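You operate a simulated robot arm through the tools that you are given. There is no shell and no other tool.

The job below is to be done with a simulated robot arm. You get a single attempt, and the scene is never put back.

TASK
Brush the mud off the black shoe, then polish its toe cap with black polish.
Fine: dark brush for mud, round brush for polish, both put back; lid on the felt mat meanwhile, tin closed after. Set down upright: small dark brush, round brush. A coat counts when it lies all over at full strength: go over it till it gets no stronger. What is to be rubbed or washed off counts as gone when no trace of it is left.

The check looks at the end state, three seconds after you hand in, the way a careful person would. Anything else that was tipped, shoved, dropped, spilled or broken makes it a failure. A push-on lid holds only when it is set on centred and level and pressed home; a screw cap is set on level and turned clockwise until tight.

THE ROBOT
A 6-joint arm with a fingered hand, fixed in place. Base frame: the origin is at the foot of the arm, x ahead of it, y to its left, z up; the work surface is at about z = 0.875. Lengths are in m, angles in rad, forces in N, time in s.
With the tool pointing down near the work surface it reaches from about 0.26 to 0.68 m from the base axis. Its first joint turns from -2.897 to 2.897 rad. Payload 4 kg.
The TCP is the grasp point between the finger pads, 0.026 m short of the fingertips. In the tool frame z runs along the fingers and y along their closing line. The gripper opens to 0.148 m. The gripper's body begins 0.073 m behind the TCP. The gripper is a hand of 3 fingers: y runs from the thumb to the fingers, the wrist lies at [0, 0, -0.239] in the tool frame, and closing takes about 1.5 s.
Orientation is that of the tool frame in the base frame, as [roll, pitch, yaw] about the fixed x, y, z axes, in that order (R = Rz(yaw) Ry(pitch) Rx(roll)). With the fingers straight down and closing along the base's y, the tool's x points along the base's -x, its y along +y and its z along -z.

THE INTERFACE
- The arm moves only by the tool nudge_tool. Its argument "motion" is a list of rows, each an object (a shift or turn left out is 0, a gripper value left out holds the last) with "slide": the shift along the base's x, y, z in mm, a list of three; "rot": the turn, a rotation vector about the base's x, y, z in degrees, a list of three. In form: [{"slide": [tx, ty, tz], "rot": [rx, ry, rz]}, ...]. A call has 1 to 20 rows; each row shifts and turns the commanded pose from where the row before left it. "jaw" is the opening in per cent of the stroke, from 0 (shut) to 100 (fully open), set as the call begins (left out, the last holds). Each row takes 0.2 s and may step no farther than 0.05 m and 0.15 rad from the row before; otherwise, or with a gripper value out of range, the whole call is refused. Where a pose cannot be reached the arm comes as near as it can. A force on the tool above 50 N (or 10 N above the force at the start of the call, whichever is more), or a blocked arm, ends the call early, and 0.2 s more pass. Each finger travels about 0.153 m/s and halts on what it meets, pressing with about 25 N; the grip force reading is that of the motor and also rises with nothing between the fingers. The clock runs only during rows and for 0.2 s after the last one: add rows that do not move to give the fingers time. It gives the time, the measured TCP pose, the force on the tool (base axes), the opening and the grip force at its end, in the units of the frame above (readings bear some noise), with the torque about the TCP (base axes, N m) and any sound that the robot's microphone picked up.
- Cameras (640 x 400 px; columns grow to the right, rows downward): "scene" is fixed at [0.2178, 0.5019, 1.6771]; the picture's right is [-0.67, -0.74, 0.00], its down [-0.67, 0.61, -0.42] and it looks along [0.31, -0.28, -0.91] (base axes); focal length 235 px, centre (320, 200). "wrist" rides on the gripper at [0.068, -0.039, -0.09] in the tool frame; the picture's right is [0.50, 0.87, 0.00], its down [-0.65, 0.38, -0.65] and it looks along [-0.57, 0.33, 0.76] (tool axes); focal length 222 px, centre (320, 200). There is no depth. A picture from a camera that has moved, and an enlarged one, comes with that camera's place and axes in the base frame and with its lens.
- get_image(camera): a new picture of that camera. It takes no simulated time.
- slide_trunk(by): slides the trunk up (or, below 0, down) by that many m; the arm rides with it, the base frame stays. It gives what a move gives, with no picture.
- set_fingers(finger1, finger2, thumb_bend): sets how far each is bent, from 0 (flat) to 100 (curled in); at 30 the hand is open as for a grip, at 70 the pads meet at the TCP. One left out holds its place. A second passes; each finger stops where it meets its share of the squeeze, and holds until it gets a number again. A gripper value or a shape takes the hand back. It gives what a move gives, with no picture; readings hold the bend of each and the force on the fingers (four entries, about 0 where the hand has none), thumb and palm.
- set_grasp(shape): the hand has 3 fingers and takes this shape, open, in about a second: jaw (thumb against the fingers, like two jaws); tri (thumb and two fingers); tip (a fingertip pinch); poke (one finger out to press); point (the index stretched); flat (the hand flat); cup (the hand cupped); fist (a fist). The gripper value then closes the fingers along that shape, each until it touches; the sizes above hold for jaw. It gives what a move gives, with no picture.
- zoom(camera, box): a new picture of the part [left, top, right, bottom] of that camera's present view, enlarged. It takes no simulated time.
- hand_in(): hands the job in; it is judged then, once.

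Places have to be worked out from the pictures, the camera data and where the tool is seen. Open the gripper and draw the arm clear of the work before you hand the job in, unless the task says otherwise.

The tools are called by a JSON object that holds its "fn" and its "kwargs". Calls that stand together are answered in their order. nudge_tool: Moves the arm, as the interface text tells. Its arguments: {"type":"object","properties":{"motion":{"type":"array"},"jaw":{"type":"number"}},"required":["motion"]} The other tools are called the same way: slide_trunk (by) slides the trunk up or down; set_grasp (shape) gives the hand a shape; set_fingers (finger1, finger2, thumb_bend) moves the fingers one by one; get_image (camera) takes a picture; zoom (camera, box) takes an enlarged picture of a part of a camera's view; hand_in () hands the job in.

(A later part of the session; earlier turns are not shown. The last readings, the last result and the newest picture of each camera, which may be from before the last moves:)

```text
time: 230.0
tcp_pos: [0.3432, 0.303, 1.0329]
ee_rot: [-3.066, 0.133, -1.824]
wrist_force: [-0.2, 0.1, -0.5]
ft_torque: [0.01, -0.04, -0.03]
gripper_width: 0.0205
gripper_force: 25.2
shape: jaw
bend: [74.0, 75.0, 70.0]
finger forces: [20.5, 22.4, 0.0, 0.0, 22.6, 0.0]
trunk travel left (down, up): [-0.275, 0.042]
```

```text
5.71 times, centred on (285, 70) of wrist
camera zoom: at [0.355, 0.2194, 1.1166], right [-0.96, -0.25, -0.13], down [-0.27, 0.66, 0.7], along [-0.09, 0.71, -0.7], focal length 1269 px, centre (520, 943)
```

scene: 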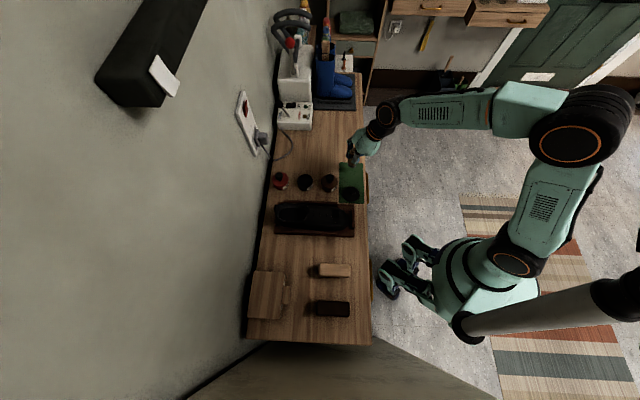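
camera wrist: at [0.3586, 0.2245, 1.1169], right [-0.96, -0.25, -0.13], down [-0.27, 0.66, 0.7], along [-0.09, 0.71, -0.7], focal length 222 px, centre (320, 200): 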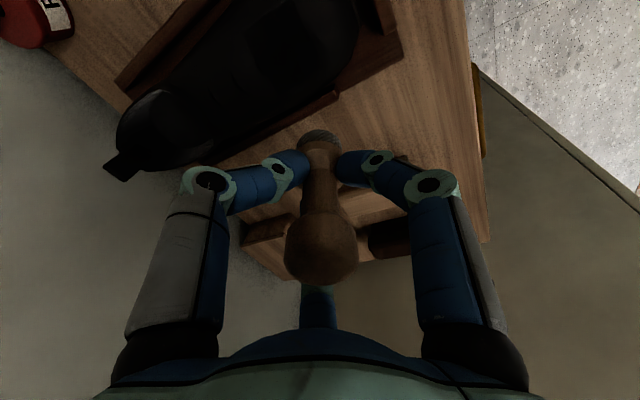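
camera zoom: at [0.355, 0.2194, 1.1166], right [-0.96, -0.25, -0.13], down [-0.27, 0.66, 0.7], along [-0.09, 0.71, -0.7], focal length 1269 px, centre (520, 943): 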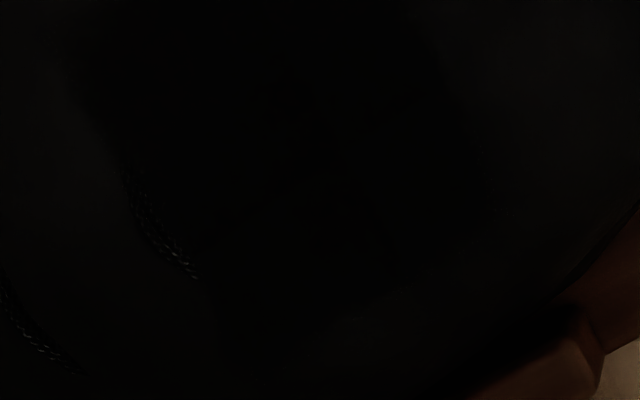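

The patch looks evenly dark but I want full strength everywhere, so I do more loaded passes. Back to the tin to reload.

{"fn": "nudge_tool", "kwargs": {"motion": [{"slide": [19.6, -4.5, 0], "rot": [-3.18, 3.18, 0]}, {"slide": [19.6, -4.5, 0], "rot": [-3.18, 3.18, 0]}, {"slide": [19.6, -4.5, 0]}, {"slide": [19.6, -4.5, 0]}, {"slide": [19.6, -4.5, 0]}, {"slide": [19.6, -4.5, 0]}, {"slide": [19.6, -4.5, 0]}, {"slide": [19.6, -4.5, 0]}, {"slide": [19.6, -4.5, 0]}, {"slide": [19.6, -4.5, 0]}, {"slide": [19.6, -4.5, 0]}, {"slide": [19.6, -4.5, 0]}, {}, {}]}}

{"fn": "zoom", "kwargs": {"camera": "wrist", "box": [240, 60, 400, 260]}}

```text
time: 233.0
tcp_pos: [0.5805, 0.2498, 1.0325]
ee_rot: [3.139, -0.003, -1.83]
wrist_force: [0.8, 0.5, -0.4]
ft_torque: [0.0, 0.04, -0.02]
gripper_width: 0.0205
gripper_force: 24.5
shape: jaw
bend: [74.0, 75.0, 70.0]
finger forces: [20.3, 21.4, 0.0, 0.1, 21.0, 0.0]
trunk travel left (down, up): [-0.275, 0.042]
```

```text
2.00 times, centred on (320, 160) of wrist
camera zoom: at [0.5997, 0.1761, 1.1229], right [-0.97, -0.26, 0.0], down [-0.2, 0.73, 0.65], along [-0.17, 0.63, -0.76], focal length 444 px, centre (320, 280)
```

zoom: 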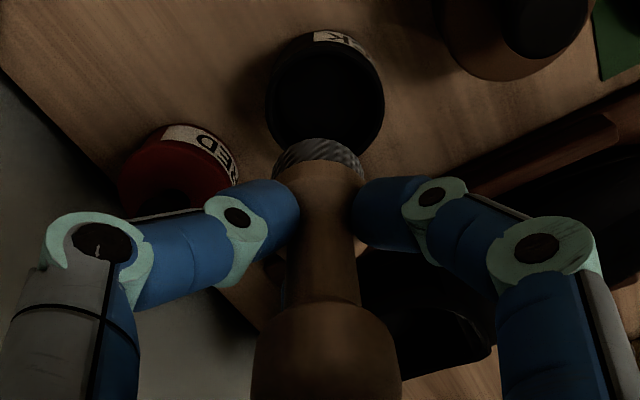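

{"fn": "nudge_tool", "kwargs": {"motion": [{"slide": [-2.2, -0.6, -20]}, {"slide": [0, 0, -20]}, {"slide": [0, 0, -20]}, {"slide": [0, 0, -12]}, {"slide": [0, 0, -6]}, {"slide": [0, 0, -2]}, {}, {}]}}

{"fn": "nudge_tool", "kwargs": {"motion": [{"slide": [0, 0, -1.2]}, {"slide": [0, 0, -0.8]}, {}]}}

```text
time: 234.8
tcp_pos: [0.5759, 0.2526, 0.9516]
ee_rot: [3.14, -0.001, -1.831]
wrist_force: [0.4, 0.1, -0.4]
ft_torque: [0.03, -0.04, 0.01]
gripper_width: 0.0202
gripper_force: 25.3
shape: jaw
bend: [74.0, 75.0, 70.0]
finger forces: [20.4, 21.3, 0.0, 0.0, 20.9, 0.1]
trunk travel left (down, up): [-0.275, 0.042]
```

```text
time: 235.6
tcp_pos: [0.5769, 0.2515, 0.9504]
ee_rot: [3.141, 0.0, -1.831]
wrist_force: [0.8, -0.8, 11.4]
ft_torque: [0.0, 0.15, -0.01]
gripper_width: 0.0209
gripper_force: 24.6
shape: jaw
bend: [74.0, 75.0, 70.0]
finger forces: [23.0, 22.6, 0.0, 0.1, 22.0, 0.1]
trunk travel left (down, up): [-0.275, 0.042]
```

In contact with the polish (11 N). I ease slightly and work the brush for a full load.

{"fn": "nudge_tool", "kwargs": {"motion": [{"slide": [0, 0, 0.5]}, {"rot": [0, 0, 7]}, {"rot": [0, 0, -7]}, {"rot": [0, 0, -7]}, {"rot": [0, 0, 7]}, {"slide": [2, 2, 0]}, {"slide": [-4, -4, 0]}, {"slide": [2, 2, 0]}, {"slide": [-2, 2, 0]}, {"slide": [4, -4, 0]}, {"slide": [-2, 2, 0]}, {"slide": [2, 2, 0]}, {"slide": [-4, -4, 0]}, {"slide": [2, 2, 0]}, {}]}}

{"fn": "nudge_tool", "kwargs": {"motion": [{"slide": [0, 0, 8]}, {"slide": [0, 0, 22]}, {"slide": [0, 0, 24]}, {"slide": [0, 0, 24]}, {"slide": [-19.5, 1.8, 0]}, {"slide": [-19.5, 1.8, 0]}, {"slide": [-19.5, 1.8, 0]}, {"slide": [-19.5, 1.8, 0]}, {"slide": [-19.5, 1.8, 0]}, {"slide": [-19.5, 1.8, 0]}, {"slide": [-19.5, 1.8, 0]}, {"slide": [-19.5, 1.8, 0], "rot": [4.9, -4.9, 0]}, {"slide": [-19.5, 1.8, 0], "rot": [4.9, -4.9, 0]}, {"slide": [0, 0, -18]}, {"slide": [0, 0, -14]}, {"slide": [0, 0, -5]}, {}, {}]}}

```text
time: 238.8
tcp_pos: [0.5757, 0.2502, 0.9506]
ee_rot: [3.139, -0.002, -1.831]
wrist_force: [0.4, 0.1, 13.0]
ft_torque: [0.07, 0.03, 0.01]
gripper_width: 0.0207
gripper_force: 24.5
shape: jaw
bend: [74.0, 75.0, 70.0]
finger forces: [25.6, 27.7, 0.1, 0.1, 24.0, 0.1]
trunk travel left (down, up): [-0.275, 0.042]
```

```text
time: 242.6
tcp_pos: [0.401, 0.2667, 0.9926]
ee_rot: [-3.019, 0.207, -1.818]
wrist_force: [0.6, -0.4, -0.2]
ft_torque: [0.02, 0.05, 0.02]
gripper_width: 0.0204
gripper_force: 24.8
shape: jaw
bend: [74.0, 75.0, 70.0]
finger forces: [21.5, 21.8, 0.1, 0.0, 20.6, 0.1]
trunk travel left (down, up): [-0.275, 0.042]
```

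I shift to the front part of the patch (d ≈ 0.464) and lower into contact.

{"fn": "nudge_tool", "kwargs": {"motion": [{"slide": [-10.3, -4.7, 0]}, {"slide": [-10.3, -4.7, -4]}, {"slide": [0, 0, -5]}, {"slide": [0, 0, -3]}, {}, {}]}}

{"fn": "nudge_tool", "kwargs": {"motion": [{"slide": [0, 0, -1.5]}, {"slide": [0, 0, -1.2]}, {}]}}

```text
time: 244.0
tcp_pos: [0.3807, 0.2576, 0.9799]
ee_rot: [-3.019, 0.207, -1.818]
wrist_force: [0.0, -1.2, -0.7]
ft_torque: [-0.03, 0.01, 0.0]
gripper_width: 0.0205
gripper_force: 24.7
shape: jaw
bend: [74.0, 75.0, 70.0]
finger forces: [21.6, 21.7, 0.0, 0.0, 20.6, 0.0]
trunk travel left (down, up): [-0.275, 0.042]
```

```text
time: 244.8
tcp_pos: [0.3819, 0.2582, 0.9764]
ee_rot: [-3.018, 0.208, -1.819]
wrist_force: [0.8, -0.1, -0.5]
ft_torque: [-0.01, 0.0, -0.03]
gripper_width: 0.0206
gripper_force: 24.5
shape: jaw
bend: [74.0, 75.0, 70.0]
finger forces: [21.6, 21.7, 0.0, 0.0, 20.5, 0.1]
trunk travel left (down, up): [-0.275, 0.042]
```

{"fn": "nudge_tool", "kwargs": {"motion": [{"slide": [0, 0, -1.0]}, {"slide": [0, 0, -0.8]}, {}]}}

{"fn": "nudge_tool", "kwargs": {"motion": [{"slide": [0, 0, -0.7]}, {}]}}

```text
time: 245.6
tcp_pos: [0.3804, 0.2571, 0.9755]
ee_rot: [-3.016, 0.211, -1.819]
wrist_force: [-0.1, -0.6, 12.5]
ft_torque: [0.21, -0.01, 0.01]
gripper_width: 0.0207
gripper_force: 24.8
shape: jaw
bend: [74.0, 75.0, 70.0]
finger forces: [21.7, 25.9, 0.0, 0.0, 22.5, 0.0]
trunk travel left (down, up): [-0.275, 0.042]
```

```text
time: 246.2
tcp_pos: [0.3819, 0.2573, 0.9757]
ee_rot: [-3.017, 0.21, -1.819]
wrist_force: [-1.5, -0.9, 21.4]
ft_torque: [0.15, -0.04, -0.01]
gripper_width: 0.0208
gripper_force: 25.4
shape: jaw
bend: [74.0, 75.0, 70.0]
finger forces: [22.6, 29.4, 0.1, 0.1, 25.5, 0.0]
trunk travel left (down, up): [-0.275, 0.042]
```

21 N is too much; I raise a millimetre and stroke across, then step rearward with further strokes.

{"fn": "nudge_tool", "kwargs": {"motion": [{"slide": [0, 0, 1.0]}, {"slide": [-4, 4, -0.2]}, {"slide": [-4, 4, -0.5]}, {"slide": [-4, 4, -0.8]}, {"slide": [4, -4, 0.8]}, {"slide": [4, -4, 0.5]}, {"slide": [4, -4, 0.2]}, {"slide": [4, -4, -0.2]}, {"slide": [4, -4, -0.5]}, {"slide": [4, -4, -0.8]}, {"slide": [-4, 4, 0.8]}, {"slide": [-4, 4, 0.5]}, {"slide": [-4, 4, 0.2]}]}}

{"fn": "nudge_tool", "kwargs": {"motion": [{"slide": [0, 0, 2]}, {"slide": [4.5, 4.5, 1.2], "rot": [-1.2, 1.2, 0]}, {"slide": [4.5, 4.5, 1.2], "rot": [-1.2, 1.2, 0]}, {"slide": [0, 0, -1]}, {}]}}

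```text
time: 249.0
tcp_pos: [0.3803, 0.2576, 0.9751]
ee_rot: [-3.02, 0.209, -1.818]
wrist_force: [0.7, -3.9, 6.8]
ft_torque: [-0.03, -0.07, -0.02]
gripper_width: 0.0206
gripper_force: 24.8
shape: jaw
bend: [74.0, 75.0, 70.0]
finger forces: [25.1, 26.5, 0.0, 0.0, 27.1, 0.0]
trunk travel left (down, up): [-0.275, 0.042]
```

```text
time: 250.2
tcp_pos: [0.3897, 0.2664, 0.979]
ee_rot: [-3.049, 0.156, -1.825]
wrist_force: [-2.9, -1.4, 10.2]
ft_torque: [0.14, -0.03, 0.01]
gripper_width: 0.0205
gripper_force: 24.4
shape: jaw
bend: [74.0, 75.0, 70.0]
finger forces: [23.1, 28.3, 0.0, 0.0, 24.6, 0.1]
trunk travel left (down, up): [-0.275, 0.042]
```

{"fn": "nudge_tool", "kwargs": {"motion": [{"slide": [0, 0, 0.3]}, {"slide": [-4, 4, -0.2]}, {"slide": [-4, 4, -0.5]}, {"slide": [-4, 4, -0.8]}, {"slide": [4, -4, 0.8]}, {"slide": [4, -4, 0.5]}, {"slide": [4, -4, 0.2]}, {"slide": [4, -4, -0.2]}, {"slide": [4, -4, -0.5]}, {"slide": [4, -4, -0.8]}, {"slide": [-4, 4, 0.8]}, {"slide": [-4, 4, 0.5]}, {"slide": [-4, 4, 0.2]}]}}

{"fn": "nudge_tool", "kwargs": {"motion": [{"slide": [0, 0, 2]}, {"slide": [4.5, 4.5, 1.0]}, {"slide": [4.5, 4.5, 0.8]}, {"slide": [0, 0, -1.2]}, {}]}}

```text
time: 253.0
tcp_pos: [0.3895, 0.2658, 0.9787]
ee_rot: [-3.05, 0.158, -1.823]
wrist_force: [0.8, -4.1, 10.3]
ft_torque: [-0.03, -0.22, -0.1]
gripper_width: 0.0204
gripper_force: 25.0
shape: jaw
bend: [74.0, 75.0, 70.0]
finger forces: [19.7, 28.2, 0.1, 0.0, 31.1, 0.1]
trunk travel left (down, up): [-0.275, 0.042]
```

```text
time: 254.2
tcp_pos: [0.3984, 0.2749, 0.9817]
ee_rot: [-3.048, 0.156, -1.826]
wrist_force: [-3.5, -5.2, 13.4]
ft_torque: [0.03, -0.04, -0.05]
gripper_width: 0.0205
gripper_force: 25.3
shape: jaw
bend: [74.0, 75.0, 70.0]
finger forces: [21.7, 29.3, 0.1, 0.0, 27.8, 0.0]
trunk travel left (down, up): [-0.275, 0.042]
```

{"fn": "nudge_tool", "kwargs": {"motion": [{"slide": [0, 0, 0.6]}, {"slide": [-4, 4, -0.2]}, {"slide": [-4, 4, -0.5]}, {"slide": [-4, 4, -0.8]}, {"slide": [4, -4, 0.8]}, {"slide": [4, -4, 0.5]}, {"slide": [4, -4, 0.2]}, {"slide": [4, -4, -0.2]}, {"slide": [4, -4, -0.5]}, {"slide": [4, -4, -0.8]}, {"slide": [-4, 4, 0.8]}, {"slide": [-4, 4, 0.5]}, {"slide": [-4, 4, 0.2]}]}}

{"fn": "nudge_tool", "kwargs": {"motion": [{"slide": [-2, -2, 8]}, {"slide": [0, 0, 15]}, {"slide": [-10, 5, 15]}, {"slide": [-15, 10, 12]}, {"slide": [-15, 10, 0]}, {"slide": [-15, 10, 0]}, {}, {}]}}

{"fn": "get_image", "kwargs": {"camera": "wrist"}}

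{"fn": "zoom", "kwargs": {"camera": "wrist", "box": [220, 0, 360, 110]}}

```text
time: 257.0
tcp_pos: [0.3986, 0.2749, 0.9818]
ee_rot: [-3.051, 0.158, -1.826]
wrist_force: [1.1, -6.2, 11.0]
ft_torque: [-0.04, -0.19, -0.07]
gripper_width: 0.021
gripper_force: 25.0
shape: jaw
bend: [74.0, 75.0, 70.0]
finger forces: [20.2, 29.1, 0.0, 0.0, 31.7, 0.1]
trunk travel left (down, up): [-0.275, 0.042]
```

```text
time: 258.8
tcp_pos: [0.3406, 0.3089, 1.0317]
ee_rot: [-3.051, 0.155, -1.822]
wrist_force: [-0.1, -0.9, -0.6]
ft_torque: [0.02, 0.0, -0.01]
gripper_width: 0.0207
gripper_force: 24.3
shape: jaw
bend: [74.0, 75.0, 70.0]
finger forces: [20.3, 23.2, 0.1, 0.1, 23.4, 0.0]
trunk travel left (down, up): [-0.275, 0.042]
```

```text
taken
camera wrist: at [0.3499, 0.2221, 1.1139], right [-0.96, -0.25, -0.16], down [-0.28, 0.64, 0.71], along [-0.08, 0.72, -0.69], focal length 222 px, centre (320, 200)
```

wrist: 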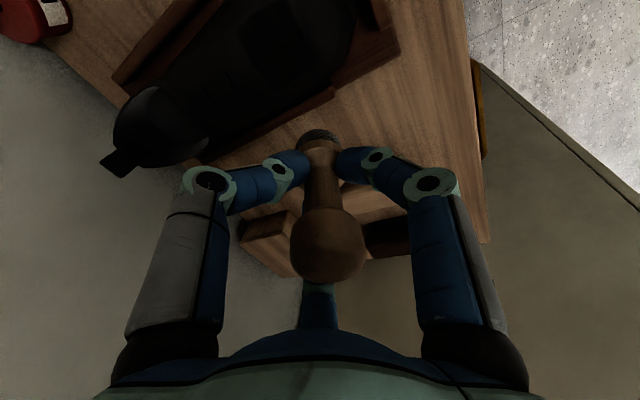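

```text
3.64 times, centred on (290, 55) of wrist
camera zoom: at [0.3499, 0.2221, 1.1139], right [-0.96, -0.25, -0.16], down [-0.28, 0.64, 0.71], along [-0.08, 0.72, -0.69], focal length 808 px, centre (429, 727)
```

zoom: 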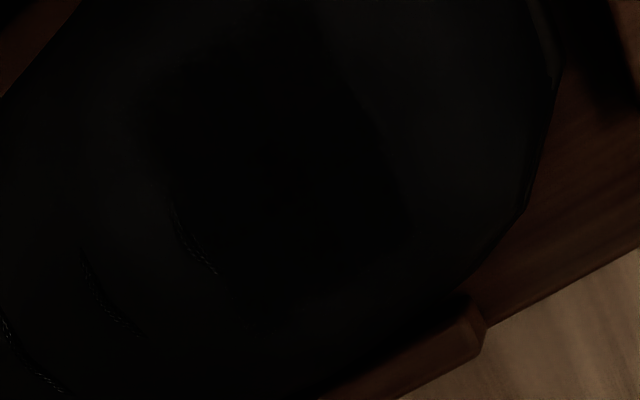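

{"fn": "zoom", "kwargs": {"camera": "wrist", "box": [230, 0, 330, 90]}}

{"fn": "zoom", "kwargs": {"camera": "wrist", "box": [180, 0, 380, 130]}}

```text
4.44 times, centred on (280, 45) of wrist
camera zoom: at [0.3499, 0.2221, 1.1139], right [-0.96, -0.25, -0.16], down [-0.28, 0.64, 0.71], along [-0.08, 0.72, -0.69], focal length 987 px, centre (498, 889)
```

zoom: 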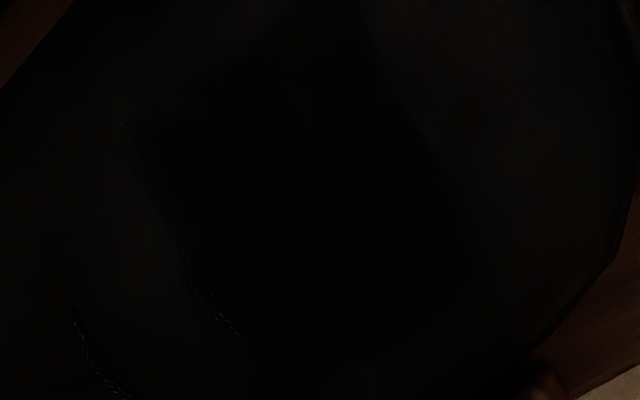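

```text
3.08 times, centred on (280, 65) of wrist
camera zoom: at [0.3499, 0.2221, 1.1139], right [-0.96, -0.25, -0.16], down [-0.28, 0.64, 0.71], along [-0.08, 0.72, -0.69], focal length 684 px, centre (443, 615)
```

zoom: 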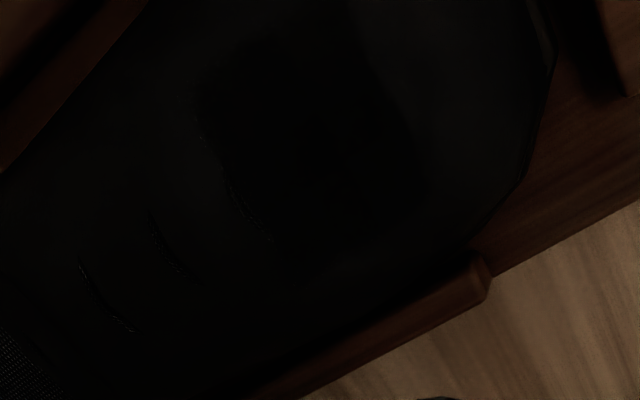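

I move back over the tin for another load and take scene views of the toe with the arm out of the way.

{"fn": "nudge_tool", "kwargs": {"motion": [{"slide": [19.6, -4.9, 0], "rot": [-3.7, 3.7, 0]}, {"slide": [19.6, -4.9, 0], "rot": [-3.7, 3.7, 0]}, {"slide": [19.6, -4.9, 0]}, {"slide": [19.6, -4.9, 0]}, {"slide": [19.6, -4.9, 0]}, {"slide": [19.6, -4.9, 0]}, {"slide": [19.6, -4.9, 0]}, {"slide": [19.6, -4.9, 0]}, {"slide": [19.6, -4.9, 0]}, {"slide": [19.6, -4.9, 0]}, {"slide": [19.6, -4.9, 0]}, {"slide": [19.6, -4.9, 0]}, {}, {}]}}

{"fn": "zoom", "kwargs": {"camera": "scene", "box": [315, 200, 360, 235]}}

{"fn": "zoom", "kwargs": {"camera": "scene", "box": [300, 190, 370, 240]}}

{"fn": "zoom", "kwargs": {"camera": "scene", "box": [270, 170, 390, 250]}}

```text
time: 261.8
tcp_pos: [0.5752, 0.2492, 1.0333]
ee_rot: [3.139, -0.002, -1.832]
wrist_force: [-0.5, -0.9, -0.1]
ft_torque: [0.01, 0.0, 0.02]
gripper_width: 0.0203
gripper_force: 25.0
shape: jaw
bend: [74.0, 75.0, 70.0]
finger forces: [20.0, 21.5, 0.1, 0.0, 20.6, 0.0]
trunk travel left (down, up): [-0.275, 0.042]
```

```text
11.43 times, centred on (338, 218) of scene
camera zoom: at [0.2178, 0.5019, 1.6771], right [-0.67, -0.74, 0.0], down [-0.67, 0.61, -0.42], along [0.31, -0.28, -0.91], focal length 2683 px, centre (120, 0)
```

zoom: 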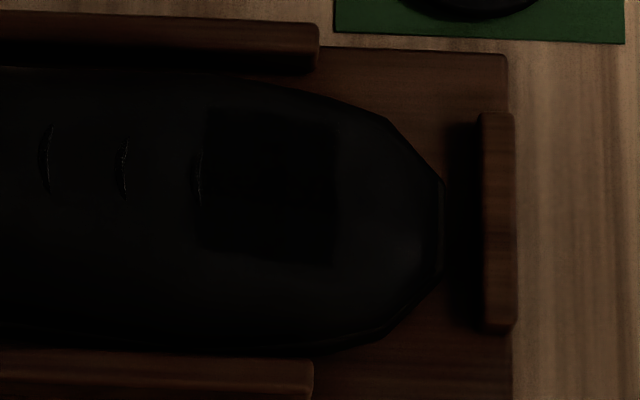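

```text
8.00 times, centred on (335, 215) of scene
camera zoom: at [0.2178, 0.5019, 1.6771], right [-0.67, -0.74, 0.0], down [-0.67, 0.61, -0.42], along [0.31, -0.28, -0.91], focal length 1878 px, centre (200, 80)
```

zoom: 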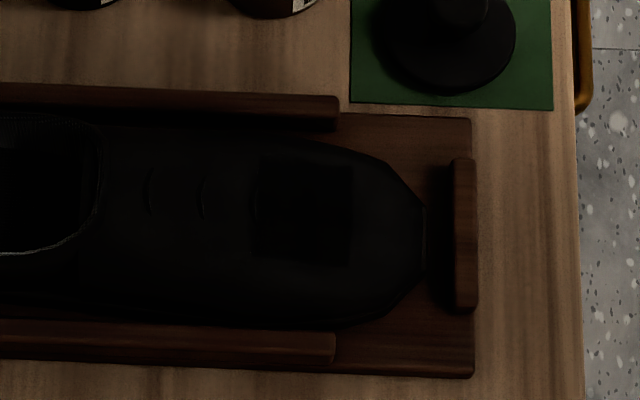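

```text
5.00 times, centred on (330, 210) of scene
camera zoom: at [0.2178, 0.5019, 1.6771], right [-0.67, -0.74, 0.0], down [-0.67, 0.61, -0.42], along [0.31, -0.28, -0.91], focal length 1174 px, centre (270, 150)
```

zoom: 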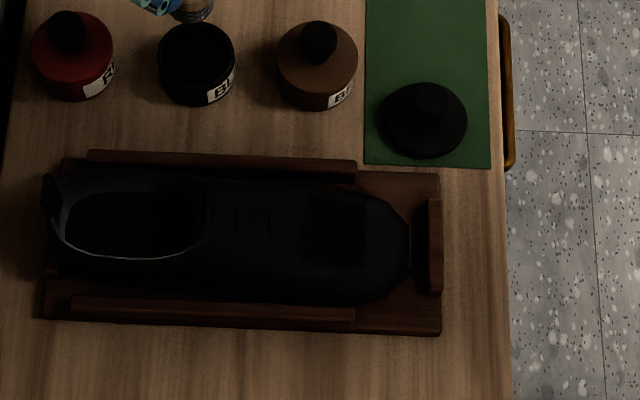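

Now the polished patch stands out clearly as a full rectangle. I zoom on it to check evenness, especially the lower-left corner.

{"fn": "zoom", "kwargs": {"camera": "scene", "box": [323, 205, 345, 227]}}

{"fn": "zoom", "kwargs": {"camera": "scene", "box": [310, 200, 355, 232]}}

```text
16.00 times, centred on (334, 216) of scene
camera zoom: at [0.2178, 0.5019, 1.6771], right [-0.67, -0.74, 0.0], down [-0.67, 0.61, -0.42], along [0.31, -0.28, -0.91], focal length 3757 px, centre (96, -56)
```

zoom: 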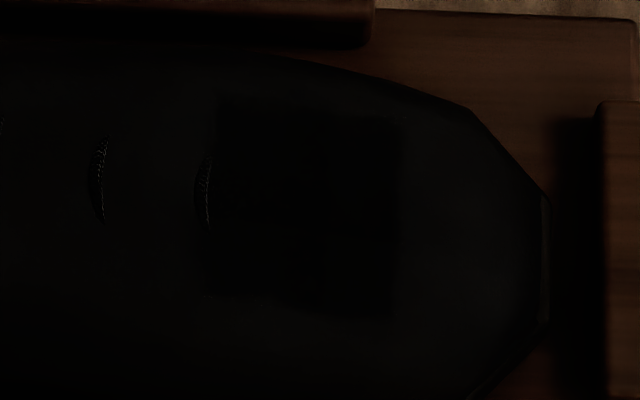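

```text
12.50 times, centred on (332, 216) of scene
camera zoom: at [0.2178, 0.5019, 1.6771], right [-0.67, -0.74, 0.0], down [-0.67, 0.61, -0.42], along [0.31, -0.28, -0.91], focal length 2935 px, centre (164, 0)
```

zoom: 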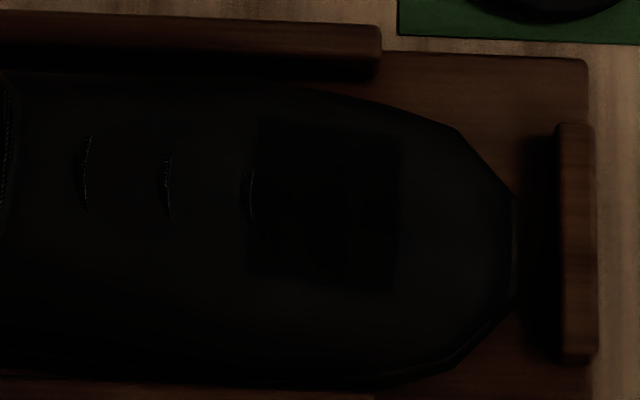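

The coat covers the full rectangle (about 41 × 47 mm, centre d = 0.4785, l = −0.0878). To make sure it is at full strength, I reload for another full pass.

{"fn": "nudge_tool", "kwargs": {"motion": [{"slide": [1.8, 0.5, -20]}, {"slide": [0, 0, -20]}, {"slide": [0, 0, -20]}, {"slide": [0, 0, -12]}, {"slide": [0, 0, -7]}, {"slide": [0, 0, -2]}, {}, {}]}}

{"fn": "nudge_tool", "kwargs": {"motion": [{"slide": [0, 0, -1.0]}, {"slide": [0, 0, -0.8]}, {}]}}

```text
time: 263.6
tcp_pos: [0.5798, 0.25, 0.9522]
ee_rot: [-3.141, 0.001, -1.832]
wrist_force: [1.0, 1.8, 13.8]
ft_torque: [0.0, 0.16, 0.04]
gripper_width: 0.021
gripper_force: 24.9
shape: jaw
bend: [74.0, 75.0, 70.0]
finger forces: [24.2, 22.6, 0.1, 0.1, 22.5, 0.0]
trunk travel left (down, up): [-0.275, 0.042]
```

```text
time: 264.4
tcp_pos: [0.5794, 0.2506, 0.9516]
ee_rot: [-3.14, -0.001, -1.83]
wrist_force: [2.2, 3.7, 27.3]
ft_torque: [0.05, 0.07, -0.03]
gripper_width: 0.0208
gripper_force: 25.0
shape: jaw
bend: [74.0, 75.0, 70.0]
finger forces: [31.7, 25.6, 0.0, 0.0, 27.7, 0.1]
trunk travel left (down, up): [-0.275, 0.042]
```

That is more pressure than needed (27 N); I raise 1.8 mm and work the brush lightly.

{"fn": "nudge_tool", "kwargs": {"motion": [{"slide": [0, 0, 1.8]}, {"rot": [0, 0, 7]}, {"rot": [0, 0, -7]}, {"rot": [0, 0, -7]}, {"rot": [0, 0, 7]}, {"slide": [2, 2, 0]}, {"slide": [-4, -4, 0]}, {"slide": [2, 2, 0]}, {"slide": [-2, 2, 0]}, {"slide": [4, -4, 0]}, {"slide": [-2, 2, 0]}, {"slide": [2, 2, 0]}, {"slide": [-4, -4, 0]}, {"slide": [2, 2, 0]}, {}]}}

{"fn": "zoom", "kwargs": {"camera": "wrist", "box": [240, 60, 400, 260]}}

{"fn": "zoom", "kwargs": {"camera": "scene", "box": [285, 155, 325, 195]}}

```text
time: 267.6
tcp_pos: [0.5783, 0.2488, 0.9514]
ee_rot: [3.138, -0.001, -1.833]
wrist_force: [-1.2, -1.2, 6.1]
ft_torque: [-0.08, 0.17, -0.01]
gripper_width: 0.021
gripper_force: 25.2
shape: jaw
bend: [74.0, 75.0, 70.0]
finger forces: [28.1, 24.0, 0.0, 0.1, 22.9, 0.0]
trunk travel left (down, up): [-0.275, 0.042]
```

```text
2.00 times, centred on (320, 160) of wrist
camera zoom: at [0.5986, 0.1751, 1.0418], right [-0.97, -0.26, 0.0], down [-0.2, 0.73, 0.65], along [-0.17, 0.63, -0.76], focal length 444 px, centre (320, 280)
```

zoom: 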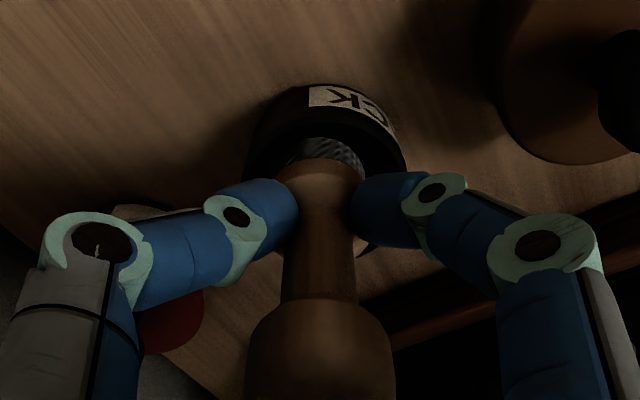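

```text
10.00 times, centred on (305, 175) of scene
camera zoom: at [0.2178, 0.5019, 1.6771], right [-0.67, -0.74, 0.0], down [-0.67, 0.61, -0.42], along [0.31, -0.28, -0.91], focal length 2348 px, centre (470, 450)
```

zoom: 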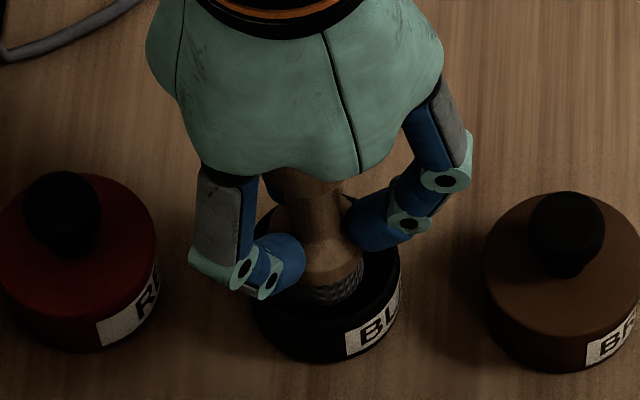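

{"fn": "nudge_tool", "kwargs": {"motion": [{"slide": [0, 0, 8]}, {"slide": [0, 0, 22]}, {"slide": [0, 0, 24]}, {"slide": [0, 0, 24]}, {"slide": [-19.6, 3.2, 0]}, {"slide": [-19.6, 3.2, 0]}, {"slide": [-19.6, 3.2, 0]}, {"slide": [-19.6, 3.2, 0]}, {"slide": [-19.6, 3.2, 0]}, {"slide": [-19.6, 3.2, 0]}, {"slide": [-19.6, 3.2, 0]}, {"slide": [-19.6, 3.2, 0], "rot": [3.5, -3.5, 0]}, {"slide": [-19.6, 3.2, 0], "rot": [3.5, -3.5, 0]}, {"slide": [0, 0, -18]}, {"slide": [0, 0, -15]}, {"slide": [0, 0, -6]}, {}, {}]}}

```text
time: 271.4
tcp_pos: [0.4024, 0.2794, 0.9883]
ee_rot: [-3.057, 0.147, -1.822]
wrist_force: [0.0, -0.3, -0.6]
ft_torque: [-0.01, 0.01, 0.01]
gripper_width: 0.0207
gripper_force: 25.2
shape: jaw
bend: [74.0, 75.0, 70.0]
finger forces: [21.7, 21.6, 0.0, 0.0, 20.9, 0.1]
trunk travel left (down, up): [-0.275, 0.042]
```

I lower into contact over the rear part of the patch in small steps.

{"fn": "nudge_tool", "kwargs": {"motion": [{"slide": [0, 0, -1.5]}, {"slide": [0, 0, -1.0]}, {"slide": [0, 0, -0.8]}, {}]}}

```text
time: 272.4
tcp_pos: [0.4033, 0.2791, 0.9869]
ee_rot: [-3.055, 0.145, -1.823]
wrist_force: [0.8, -1.1, -1.0]
ft_torque: [0.03, -0.02, 0.02]
gripper_width: 0.0204
gripper_force: 25.0
shape: jaw
bend: [74.0, 75.0, 70.0]
finger forces: [21.6, 21.6, 0.1, 0.1, 20.9, 0.0]
trunk travel left (down, up): [-0.275, 0.042]
```

{"fn": "nudge_tool", "kwargs": {"motion": [{"slide": [0, 0, -1.0]}, {"slide": [0, 0, -0.8]}, {}]}}

```text
time: 273.2
tcp_pos: [0.4017, 0.279, 0.9841]
ee_rot: [-3.056, 0.145, -1.823]
wrist_force: [0.4, -0.4, -1.1]
ft_torque: [-0.01, 0.03, 0.02]
gripper_width: 0.0208
gripper_force: 25.5
shape: jaw
bend: [74.0, 75.0, 70.0]
finger forces: [21.7, 21.6, 0.1, 0.0, 20.9, 0.0]
trunk travel left (down, up): [-0.275, 0.042]
```

{"fn": "nudge_tool", "kwargs": {"motion": [{"slide": [0, 0, -0.8]}, {"slide": [0, 0, -0.6]}, {}]}}

```text
time: 274.0
tcp_pos: [0.4017, 0.2785, 0.9847]
ee_rot: [-3.054, 0.148, -1.824]
wrist_force: [-1.0, -0.9, 6.3]
ft_torque: [0.1, -0.1, 0.0]
gripper_width: 0.0208
gripper_force: 25.2
shape: jaw
bend: [74.0, 75.0, 70.0]
finger forces: [21.4, 23.9, 0.1, 0.0, 21.9, 0.1]
trunk travel left (down, up): [-0.275, 0.042]
```

6.3 N. I stroke across twice here.

{"fn": "nudge_tool", "kwargs": {"motion": [{"slide": [0, 0, -0.2]}, {"slide": [-4, 4, -0.2]}, {"slide": [-4, 4, -0.5]}, {"slide": [-4, 4, -0.9]}, {"slide": [4, -4, 0.9]}, {"slide": [4, -4, 0.5]}, {"slide": [4, -4, 0.2]}, {"slide": [4, -4, -0.2]}, {"slide": [4, -4, -0.5]}, {"slide": [4, -4, -0.9]}, {"slide": [-4, 4, 0.9]}, {"slide": [-4, 4, 0.5]}, {"slide": [-4, 4, 0.2]}, {"slide": [-4, -4, -0.8]}, {"slide": [-4, 4, -0.2]}, {"slide": [-4, 4, -0.5]}, {"slide": [4, -4, 0.5]}, {"slide": [4, -4, 0.2]}]}}

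{"fn": "nudge_tool", "kwargs": {"motion": [{"slide": [4, -4, -0.2]}, {"slide": [4, -4, -0.5]}, {"slide": [4, -4, -0.9]}, {"slide": [-4, 4, 0.9]}, {"slide": [-4, 4, 0.5]}, {"slide": [-4, 4, 0.2]}]}}

```text
time: 277.8
tcp_pos: [0.3992, 0.2745, 0.9824]
ee_rot: [-3.057, 0.145, -1.823]
wrist_force: [-0.6, 0.0, 0.0]
ft_torque: [0.01, 0.01, 0.02]
gripper_width: 0.0208
gripper_force: 25.0
shape: jaw
bend: [74.0, 75.0, 70.0]
finger forces: [20.3, 24.6, 0.0, 0.0, 23.9, 0.0]
trunk travel left (down, up): [-0.275, 0.042]
```

```text
time: 279.2
tcp_pos: [0.3987, 0.2758, 0.9818]
ee_rot: [-3.056, 0.147, -1.824]
wrist_force: [0.8, -1.7, 3.9]
ft_torque: [0.02, -0.08, -0.04]
gripper_width: 0.0209
gripper_force: 24.7
shape: jaw
bend: [74.0, 75.0, 70.0]
finger forces: [19.9, 24.7, 0.1, 0.0, 25.8, 0.1]
trunk travel left (down, up): [-0.275, 0.042]
```

I continue with the middle row, slightly lower to keep contact.

{"fn": "nudge_tool", "kwargs": {"motion": [{"slide": [-3.2, -3.2, -0.9]}, {"slide": [-3.2, -3.2, -1.2]}, {"slide": [0, 0, -0.3]}, {}]}}

{"fn": "nudge_tool", "kwargs": {"motion": [{"slide": [-4, 4, -0.2]}, {"slide": [-4, 4, -0.5]}, {"slide": [-4, 4, -0.9]}, {"slide": [4, -4, 0.9]}, {"slide": [4, -4, 0.5]}, {"slide": [4, -4, 0.2]}, {"slide": [4, -4, -0.2]}, {"slide": [4, -4, -0.5]}, {"slide": [4, -4, -0.9]}, {"slide": [-4, 4, 0.9]}, {"slide": [-4, 4, 0.5]}, {"slide": [-4, 4, 0.2]}]}}

```text
time: 280.2
tcp_pos: [0.392, 0.269, 0.9801]
ee_rot: [-3.056, 0.147, -1.824]
wrist_force: [0.0, 0.1, 0.1]
ft_torque: [0.01, 0.0, 0.0]
gripper_width: 0.0204
gripper_force: 25.6
shape: jaw
bend: [74.0, 75.0, 70.0]
finger forces: [20.2, 23.6, 0.1, 0.0, 23.6, 0.0]
trunk travel left (down, up): [-0.275, 0.042]
```

```text
time: 282.8
tcp_pos: [0.3914, 0.2686, 0.9814]
ee_rot: [-3.056, 0.148, -1.824]
wrist_force: [0.0, -0.6, 0.1]
ft_torque: [-0.03, -0.01, -0.01]
gripper_width: 0.0205
gripper_force: 25.2
shape: jaw
bend: [74.0, 75.0, 70.0]
finger forces: [20.4, 23.6, 0.1, 0.1, 23.8, 0.1]
trunk travel left (down, up): [-0.275, 0.042]
```

Contact was lost here; I lower until it's regained and repeat the row.

{"fn": "nudge_tool", "kwargs": {"motion": [{"slide": [0, 0, -0.8]}, {"slide": [0, 0, -0.6]}, {}]}}

```text
time: 283.6
tcp_pos: [0.391, 0.269, 0.9789]
ee_rot: [-3.054, 0.149, -1.823]
wrist_force: [-0.5, -2.0, 8.5]
ft_torque: [0.07, -0.11, -0.06]
gripper_width: 0.0209
gripper_force: 25.0
shape: jaw
bend: [74.0, 75.0, 70.0]
finger forces: [20.1, 26.7, 0.1, 0.0, 26.8, 0.1]
trunk travel left (down, up): [-0.275, 0.042]
```

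{"fn": "nudge_tool", "kwargs": {"motion": [{"slide": [-4, 4, -0.2]}, {"slide": [-4, 4, -0.5]}, {"slide": [-4, 4, -0.9]}, {"slide": [4, -4, 0.9]}, {"slide": [4, -4, 0.5]}, {"slide": [4, -4, 0.2]}, {"slide": [4, -4, -0.2]}, {"slide": [4, -4, -0.5]}, {"slide": [4, -4, -0.9]}, {"slide": [-4, 4, 0.9]}, {"slide": [-4, 4, 0.5]}, {"slide": [-4, 4, 0.2]}]}}

{"fn": "nudge_tool", "kwargs": {"motion": [{"slide": [0, 0, 1.5], "rot": [1.2, -1.2, 0]}, {"slide": [-4.5, -4.5, -2.0], "rot": [1.2, -1.2, 0]}, {"slide": [-4.5, -4.5, -2.2]}, {}]}}

```text
time: 286.2
tcp_pos: [0.3915, 0.2666, 0.9793]
ee_rot: [-3.056, 0.149, -1.825]
wrist_force: [0.0, -5.8, 16.1]
ft_torque: [0.02, -0.23, -0.09]
gripper_width: 0.0214
gripper_force: 24.7
shape: jaw
bend: [74.0, 75.0, 70.0]
finger forces: [20.1, 29.6, 0.0, 0.0, 35.2, 0.1]
trunk travel left (down, up): [-0.275, 0.042]
```

```text
time: 287.2
tcp_pos: [0.3827, 0.2596, 0.9762]
ee_rot: [-3.025, 0.198, -1.818]
wrist_force: [-0.1, 0.5, 11.1]
ft_torque: [0.11, -0.03, 0.0]
gripper_width: 0.0207
gripper_force: 25.4
shape: jaw
bend: [74.0, 75.0, 70.0]
finger forces: [20.7, 26.7, 0.1, 0.0, 26.8, 0.0]
trunk travel left (down, up): [-0.275, 0.042]
```

11 N on the front row; I stroke across and then lift to look.

{"fn": "nudge_tool", "kwargs": {"motion": [{"slide": [0, 0, 0.3]}, {"slide": [-4, 4, -0.2]}, {"slide": [-4, 4, -0.5]}, {"slide": [-4, 4, -0.9]}, {"slide": [4, -4, 0.9]}, {"slide": [4, -4, 0.5]}, {"slide": [4, -4, 0.2]}, {"slide": [4, -4, -0.2]}, {"slide": [4, -4, -0.5]}, {"slide": [4, -4, -0.9]}, {"slide": [-4, 4, 0.9]}, {"slide": [-4, 4, 0.5]}, {"slide": [-4, 4, 0.2]}]}}

{"fn": "nudge_tool", "kwargs": {"motion": [{"slide": [-2, -2, 8]}, {"slide": [0, 0, 15]}, {"slide": [0, 0, 20]}, {"slide": [9, -15, 10]}, {"slide": [9, -15, 0], "rot": [-3.3, 3.3, 0]}, {"slide": [9, -15, 0], "rot": [-3.0, 3.0, 0]}, {"slide": [9, -15, 0], "rot": [-3.0, 3.0, 0]}, {"slide": [9, -15, 0]}, {"slide": [9, -15, 0]}, {"slide": [9, -15, 0]}, {"slide": [9, -15, 0]}, {"slide": [9, -15, 0]}, {"slide": [9, -15, 0]}, {}, {}]}}

{"fn": "zoom", "kwargs": {"camera": "scene", "box": [310, 200, 355, 232]}}

{"fn": "zoom", "kwargs": {"camera": "scene", "box": [323, 205, 345, 227]}}

```text
time: 290.0
tcp_pos: [0.382, 0.2588, 0.9758]
ee_rot: [-3.027, 0.196, -1.818]
wrist_force: [0.0, -2.8, 4.9]
ft_torque: [-0.13, 0.01, -0.01]
gripper_width: 0.021
gripper_force: 25.1
shape: jaw
bend: [74.0, 75.0, 70.0]
finger forces: [26.3, 22.5, 0.0, 0.1, 25.8, 0.1]
trunk travel left (down, up): [-0.275, 0.042]
```

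```text
time: 293.2
tcp_pos: [0.4717, 0.1066, 1.0288]
ee_rot: [-3.141, 0.001, -1.831]
wrist_force: [0.3, -0.2, -0.1]
ft_torque: [-0.01, -0.04, 0.01]
gripper_width: 0.0205
gripper_force: 24.6
shape: jaw
bend: [74.0, 75.0, 70.0]
finger forces: [21.8, 21.3, 0.0, 0.0, 21.7, 0.0]
trunk travel left (down, up): [-0.275, 0.042]
```

```text
12.50 times, centred on (332, 216) of scene
camera zoom: at [0.2178, 0.5019, 1.6771], right [-0.67, -0.74, 0.0], down [-0.67, 0.61, -0.42], along [0.31, -0.28, -0.91], focal length 2935 px, centre (164, 0)
```

zoom: 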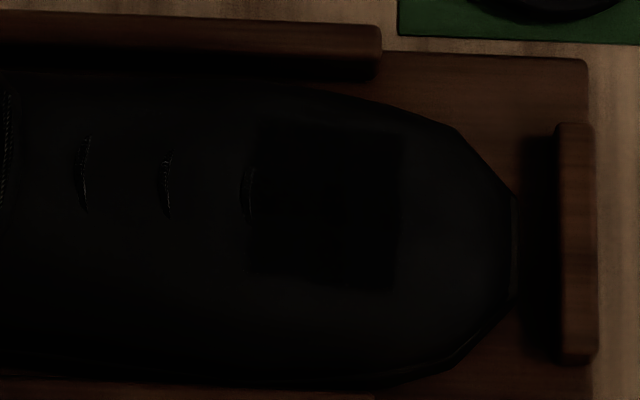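

```text
16.00 times, centred on (334, 216) of scene
camera zoom: at [0.2178, 0.5019, 1.6771], right [-0.67, -0.74, 0.0], down [-0.67, 0.61, -0.42], along [0.31, -0.28, -0.91], focal length 3757 px, centre (96, -56)
```

zoom: 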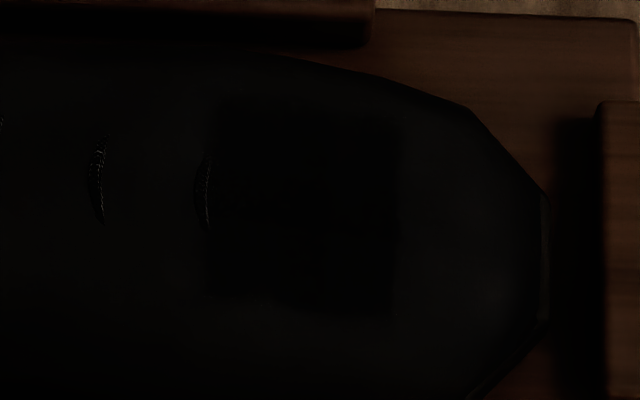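

The patch is crisp and even, and the shoe stayed put. For safety at the sloping side edges I do one more loaded pass with the brush rolled toward each side. First, a gentle reload.

{"fn": "nudge_tool", "kwargs": {"motion": [{"slide": [10.5, 14.3, 0]}, {"slide": [10.5, 14.3, 0]}, {"slide": [10.5, 14.3, 0]}, {"slide": [10.5, 14.3, 0]}, {"slide": [10.5, 14.3, 0]}, {"slide": [10.5, 14.3, 0]}, {"slide": [10.5, 14.3, 0]}, {"slide": [10.5, 14.3, 0]}, {"slide": [10.5, 14.3, 0]}, {"slide": [10.5, 14.3, 0]}, {}, {}]}}

{"fn": "zoom", "kwargs": {"camera": "wrist", "box": [240, 60, 400, 260]}}

```text
time: 295.8
tcp_pos: [0.576, 0.2499, 1.0297]
ee_rot: [3.141, 0.0, -1.832]
wrist_force: [-0.2, -0.1, 0.1]
ft_torque: [0.02, -0.02, 0.02]
gripper_width: 0.0207
gripper_force: 24.9
shape: jaw
bend: [74.0, 75.0, 70.0]
finger forces: [21.5, 21.3, 0.0, 0.0, 21.3, 0.1]
trunk travel left (down, up): [-0.275, 0.042]
```

```text
2.00 times, centred on (320, 160) of wrist
camera zoom: at [0.5961, 0.1745, 1.1202], right [-0.97, -0.26, 0.0], down [-0.2, 0.73, 0.65], along [-0.17, 0.63, -0.76], focal length 444 px, centre (320, 280)
```

zoom: 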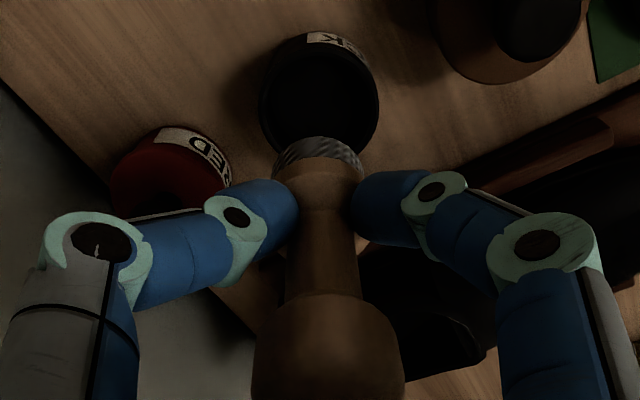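

{"fn": "nudge_tool", "kwargs": {"motion": [{"slide": [0, 0, -20]}, {"slide": [0, 0, -20]}, {"slide": [0, 0, -20]}, {"slide": [0, 0, -10]}, {"slide": [0, 0, -4]}, {}, {}]}}

{"fn": "nudge_tool", "kwargs": {"motion": [{"slide": [0, 0, -1.5]}, {"slide": [0, 0, -1]}, {}]}}

```text
time: 297.4
tcp_pos: [0.5739, 0.2502, 0.9563]
ee_rot: [3.141, 0.0, -1.829]
wrist_force: [-0.4, -0.3, 0.6]
ft_torque: [-0.02, -0.01, 0.02]
gripper_width: 0.0206
gripper_force: 24.9
shape: jaw
bend: [74.0, 75.0, 70.0]
finger forces: [21.4, 21.2, 0.1, 0.1, 21.2, 0.0]
trunk travel left (down, up): [-0.275, 0.042]
```

```text
time: 298.2
tcp_pos: [0.5749, 0.2494, 0.9527]
ee_rot: [3.141, 0.001, -1.831]
wrist_force: [0.4, 0.2, -1.0]
ft_torque: [0.02, 0.03, -0.01]
gripper_width: 0.0209
gripper_force: 25.3
shape: jaw
bend: [74.0, 75.0, 70.0]
finger forces: [21.3, 21.2, 0.0, 0.0, 21.2, 0.0]
trunk travel left (down, up): [-0.275, 0.042]
```

{"fn": "nudge_tool", "kwargs": {"motion": [{"slide": [1.5, 0, -1]}, {"slide": [0, 0, -0.6]}, {}]}}

```text
time: 299.0
tcp_pos: [0.5765, 0.2512, 0.9515]
ee_rot: [3.141, 0.0, -1.83]
wrist_force: [-0.7, 0.7, 2.0]
ft_torque: [-0.04, 0.04, 0.0]
gripper_width: 0.0208
gripper_force: 25.2
shape: jaw
bend: [74.0, 75.0, 70.0]
finger forces: [22.2, 21.3, 0.1, 0.1, 21.2, 0.1]
trunk travel left (down, up): [-0.275, 0.042]
```

Light contact. I twist and rub gently to load.

{"fn": "nudge_tool", "kwargs": {"motion": [{"slide": [0, 0, -0.4]}, {"rot": [0, 0, 7]}, {"rot": [0, 0, -7]}, {"rot": [0, 0, -7]}, {"rot": [0, 0, 7]}, {"slide": [1.5, 1.5, 0]}, {"slide": [-3, -3, 0]}, {"slide": [1.5, 1.5, 0]}, {"slide": [-1.5, 1.5, 0]}, {"slide": [3, -3, 0]}, {"slide": [-1.5, 1.5, 0]}, {"rot": [0, 0, 7]}, {"rot": [0, 0, -7]}, {"slide": [1.5, 1.5, 0]}, {"slide": [-3, -3, 0]}, {"slide": [1.5, 1.5, 0]}, {}]}}

{"fn": "zoom", "kwargs": {"camera": "scene", "box": [285, 155, 325, 195]}}

```text
time: 302.6
tcp_pos: [0.5777, 0.2497, 0.9514]
ee_rot: [3.141, 0.0, -1.83]
wrist_force: [2.0, -0.7, 9.5]
ft_torque: [-0.12, -0.04, 0.01]
gripper_width: 0.0205
gripper_force: 24.8
shape: jaw
bend: [74.0, 75.0, 70.0]
finger forces: [26.8, 21.2, 0.0, 0.0, 24.6, 0.0]
trunk travel left (down, up): [-0.275, 0.042]
```

```text
10.00 times, centred on (305, 175) of scene
camera zoom: at [0.2178, 0.5019, 1.6771], right [-0.67, -0.74, 0.0], down [-0.67, 0.61, -0.42], along [0.31, -0.28, -0.91], focal length 2348 px, centre (470, 450)
```

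zoom: 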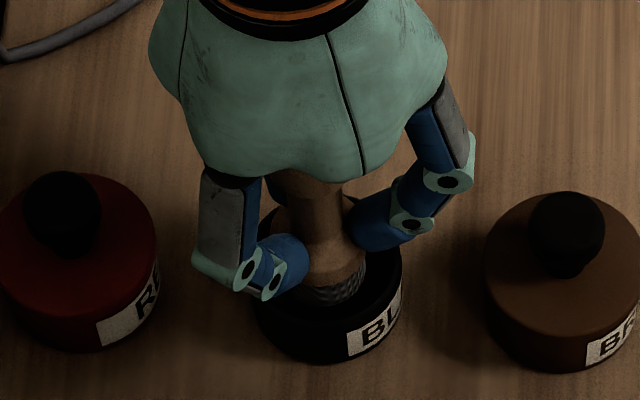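

Loaded. I go to the +l side of the patch with the brush rolled about 14° to face that slope.

{"fn": "nudge_tool", "kwargs": {"motion": [{"slide": [0, 0, 8]}, {"slide": [0, 0, 22]}, {"slide": [0, 0, 24]}, {"slide": [0, 0, 24]}, {"slide": [-18.6, 3.6, 0]}, {"slide": [-18.6, 3.6, 0]}, {"slide": [-18.6, 3.6, 0]}, {"slide": [-18.6, 3.6, 0]}, {"slide": [-18.6, 3.6, 0]}, {"slide": [-18.6, 3.6, 0]}, {"slide": [-18.6, 3.6, 0]}, {"slide": [-18.6, 3.6, 0], "rot": [3.5, -3.5, 0]}, {"slide": [-18.6, 3.6, 0], "rot": [3.5, -3.5, 0]}, {"slide": [-18.6, 3.6, 0], "rot": [-4.95, -4.95, 0]}, {"slide": [-18.6, 3.6, 0], "rot": [-4.95, -4.95, 0]}, {"slide": [0, 0, -15]}, {"slide": [0, 0, -15]}, {}, {}]}}

{"fn": "zoom", "kwargs": {"camera": "wrist", "box": [220, 60, 420, 260]}}

{"fn": "zoom", "kwargs": {"camera": "scene", "box": [310, 190, 370, 240]}}

```text
time: 306.6
tcp_pos: [0.3721, 0.2911, 0.9989]
ee_rot: [-2.846, 0.022, -1.806]
wrist_force: [-0.5, 0.0, 0.1]
ft_torque: [0.04, -0.02, -0.01]
gripper_width: 0.0204
gripper_force: 25.2
shape: jaw
bend: [74.0, 75.0, 70.0]
finger forces: [21.7, 20.8, 0.0, 0.0, 20.7, 0.0]
trunk travel left (down, up): [-0.275, 0.042]
```

```text
2.00 times, centred on (320, 160) of wrist
camera zoom: at [0.3674, 0.22, 1.0949], right [-0.92, -0.29, -0.27], down [-0.39, 0.75, 0.53], along [0.05, 0.59, -0.81], focal length 444 px, centre (320, 280)
```

zoom: 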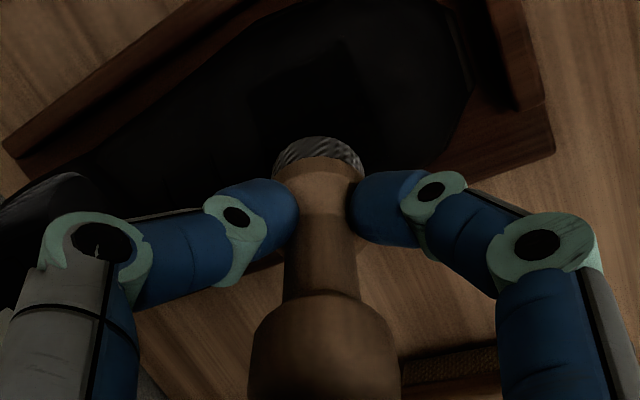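

```text
8.00 times, centred on (340, 215) of scene
camera zoom: at [0.2178, 0.5019, 1.6771], right [-0.67, -0.74, 0.0], down [-0.67, 0.61, -0.42], along [0.31, -0.28, -0.91], focal length 1878 px, centre (160, 80)
```

zoom: 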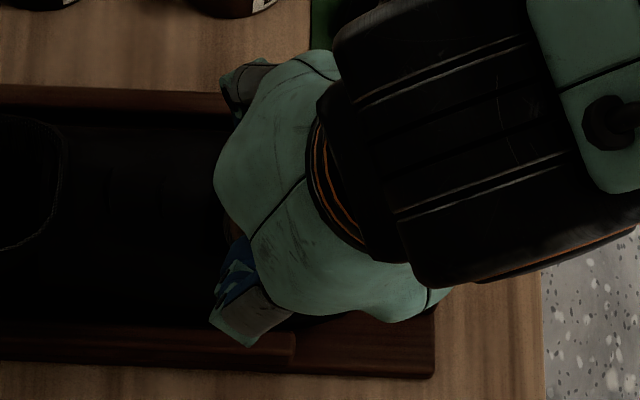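

The dark patch is well visible beside the brush. I lower to contact on this side.

{"fn": "nudge_tool", "kwargs": {"motion": [{"slide": [0, 0, -8]}, {"slide": [0, 0, -6]}, {"slide": [0, 0, -4]}, {"slide": [0, 0, -2]}, {}]}}

{"fn": "nudge_tool", "kwargs": {"motion": [{"slide": [0, 0, -1.2]}, {"slide": [0, 0, -1.0]}, {}]}}

```text
time: 307.8
tcp_pos: [0.3724, 0.2896, 0.9798]
ee_rot: [-2.843, 0.024, -1.808]
wrist_force: [-1.9, -1.8, 12.1]
ft_torque: [0.1, -0.24, 0.0]
gripper_width: 0.0207
gripper_force: 24.8
shape: jaw
bend: [74.0, 75.0, 70.0]
finger forces: [19.7, 23.6, 0.0, 0.1, 25.0, 0.0]
trunk travel left (down, up): [-0.275, 0.042]
```

```text
time: 308.6
tcp_pos: [0.3723, 0.2892, 0.9782]
ee_rot: [-2.841, 0.025, -1.807]
wrist_force: [-2.6, -2.2, 30.5]
ft_torque: [0.08, -0.52, -0.07]
gripper_width: 0.0213
gripper_force: 25.4
shape: jaw
bend: [74.0, 75.0, 70.0]
finger forces: [19.5, 28.9, 0.1, 0.0, 44.3, 0.0]
trunk travel left (down, up): [-0.275, 0.042]
```

30 N is too much; I raise 2 mm at once and check.

{"fn": "nudge_tool", "kwargs": {"motion": [{"slide": [0, 0, 2.2]}, {}]}}

```text
time: 309.2
tcp_pos: [0.3729, 0.2911, 0.9797]
ee_rot: [-2.845, 0.024, -1.807]
wrist_force: [-1.4, -1.4, 16.2]
ft_torque: [0.1, -0.33, -0.01]
gripper_width: 0.0214
gripper_force: 25.0
shape: jaw
bend: [74.0, 75.0, 70.0]
finger forces: [19.8, 27.7, 0.1, 0.0, 38.5, 0.0]
trunk travel left (down, up): [-0.275, 0.042]
```

{"fn": "nudge_tool", "kwargs": {"motion": [{"slide": [0, 0, 0.6]}, {"slide": [-4, -4, -0.8]}, {"slide": [-4, -4, -1.2]}, {"slide": [0, 0, 2.5]}, {"slide": [5, 5, 1.5]}, {"slide": [5, 5, 1.2]}, {"slide": [5, 5, 1.0]}, {"slide": [0, 0, -1.5]}, {}]}}

```text
time: 311.2
tcp_pos: [0.3797, 0.2967, 0.9816]
ee_rot: [-2.845, 0.024, -1.807]
wrist_force: [-0.5, 0.5, -0.7]
ft_torque: [0.0, -0.02, 0.02]
gripper_width: 0.0207
gripper_force: 25.1
shape: jaw
bend: [74.0, 75.0, 70.0]
finger forces: [20.7, 22.6, 0.0, 0.1, 26.2, 0.1]
trunk travel left (down, up): [-0.275, 0.042]
```

{"fn": "nudge_tool", "kwargs": {"motion": [{"slide": [0, 0, -0.7]}, {"slide": [0, 0, -0.5]}, {}]}}

```text
time: 312.0
tcp_pos: [0.3803, 0.2971, 0.981]
ee_rot: [-2.844, 0.024, -1.808]
wrist_force: [-0.6, 1.0, 9.0]
ft_torque: [0.15, -0.15, 0.02]
gripper_width: 0.021
gripper_force: 25.2
shape: jaw
bend: [74.0, 75.0, 70.0]
finger forces: [20.2, 25.5, 0.0, 0.0, 30.7, 0.0]
trunk travel left (down, up): [-0.275, 0.042]
```

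9 N. I stroke toe-ward along this side, follow down the slope, with small sideways wiggles.

{"fn": "nudge_tool", "kwargs": {"motion": [{"slide": [-2, 2, -0.3]}, {"slide": [2, -2, 0.3]}, {"slide": [-4, -4, -0.7]}, {"slide": [-2, 2, -0.3]}, {"slide": [2, -2, 0.3]}, {"slide": [-4, -4, -1.0]}, {"slide": [-2, 2, -0.3]}, {"slide": [2, -2, 0.3]}, {"slide": [-4, -4, -1.2]}, {"slide": [-2, 2, -0.3]}, {"slide": [2, -2, 0.3]}, {"slide": [-3, -3, -1.0]}, {"slide": [-2, 2, -0.3]}, {"slide": [2, -2, 0.3]}]}}

```text
time: 315.0
tcp_pos: [0.3643, 0.2824, 0.9778]
ee_rot: [-2.845, 0.023, -1.806]
wrist_force: [-0.3, 0.3, -0.8]
ft_torque: [0.0, -0.03, 0.02]
gripper_width: 0.021
gripper_force: 25.1
shape: jaw
bend: [74.0, 75.0, 70.0]
finger forces: [21.0, 22.5, 0.0, 0.0, 24.7, 0.0]
trunk travel left (down, up): [-0.275, 0.042]
```

{"fn": "nudge_tool", "kwargs": {"motion": [{"slide": [0, 0, -0.8]}, {"slide": [0, 0, -0.7]}, {}]}}

```text
time: 315.8
tcp_pos: [0.3643, 0.282, 0.9762]
ee_rot: [-2.843, 0.025, -1.807]
wrist_force: [-0.8, 0.2, 7.8]
ft_torque: [0.09, -0.18, -0.01]
gripper_width: 0.0211
gripper_force: 24.7
shape: jaw
bend: [74.0, 75.0, 70.0]
finger forces: [20.3, 25.1, 0.0, 0.1, 29.9, 0.1]
trunk travel left (down, up): [-0.275, 0.042]
```

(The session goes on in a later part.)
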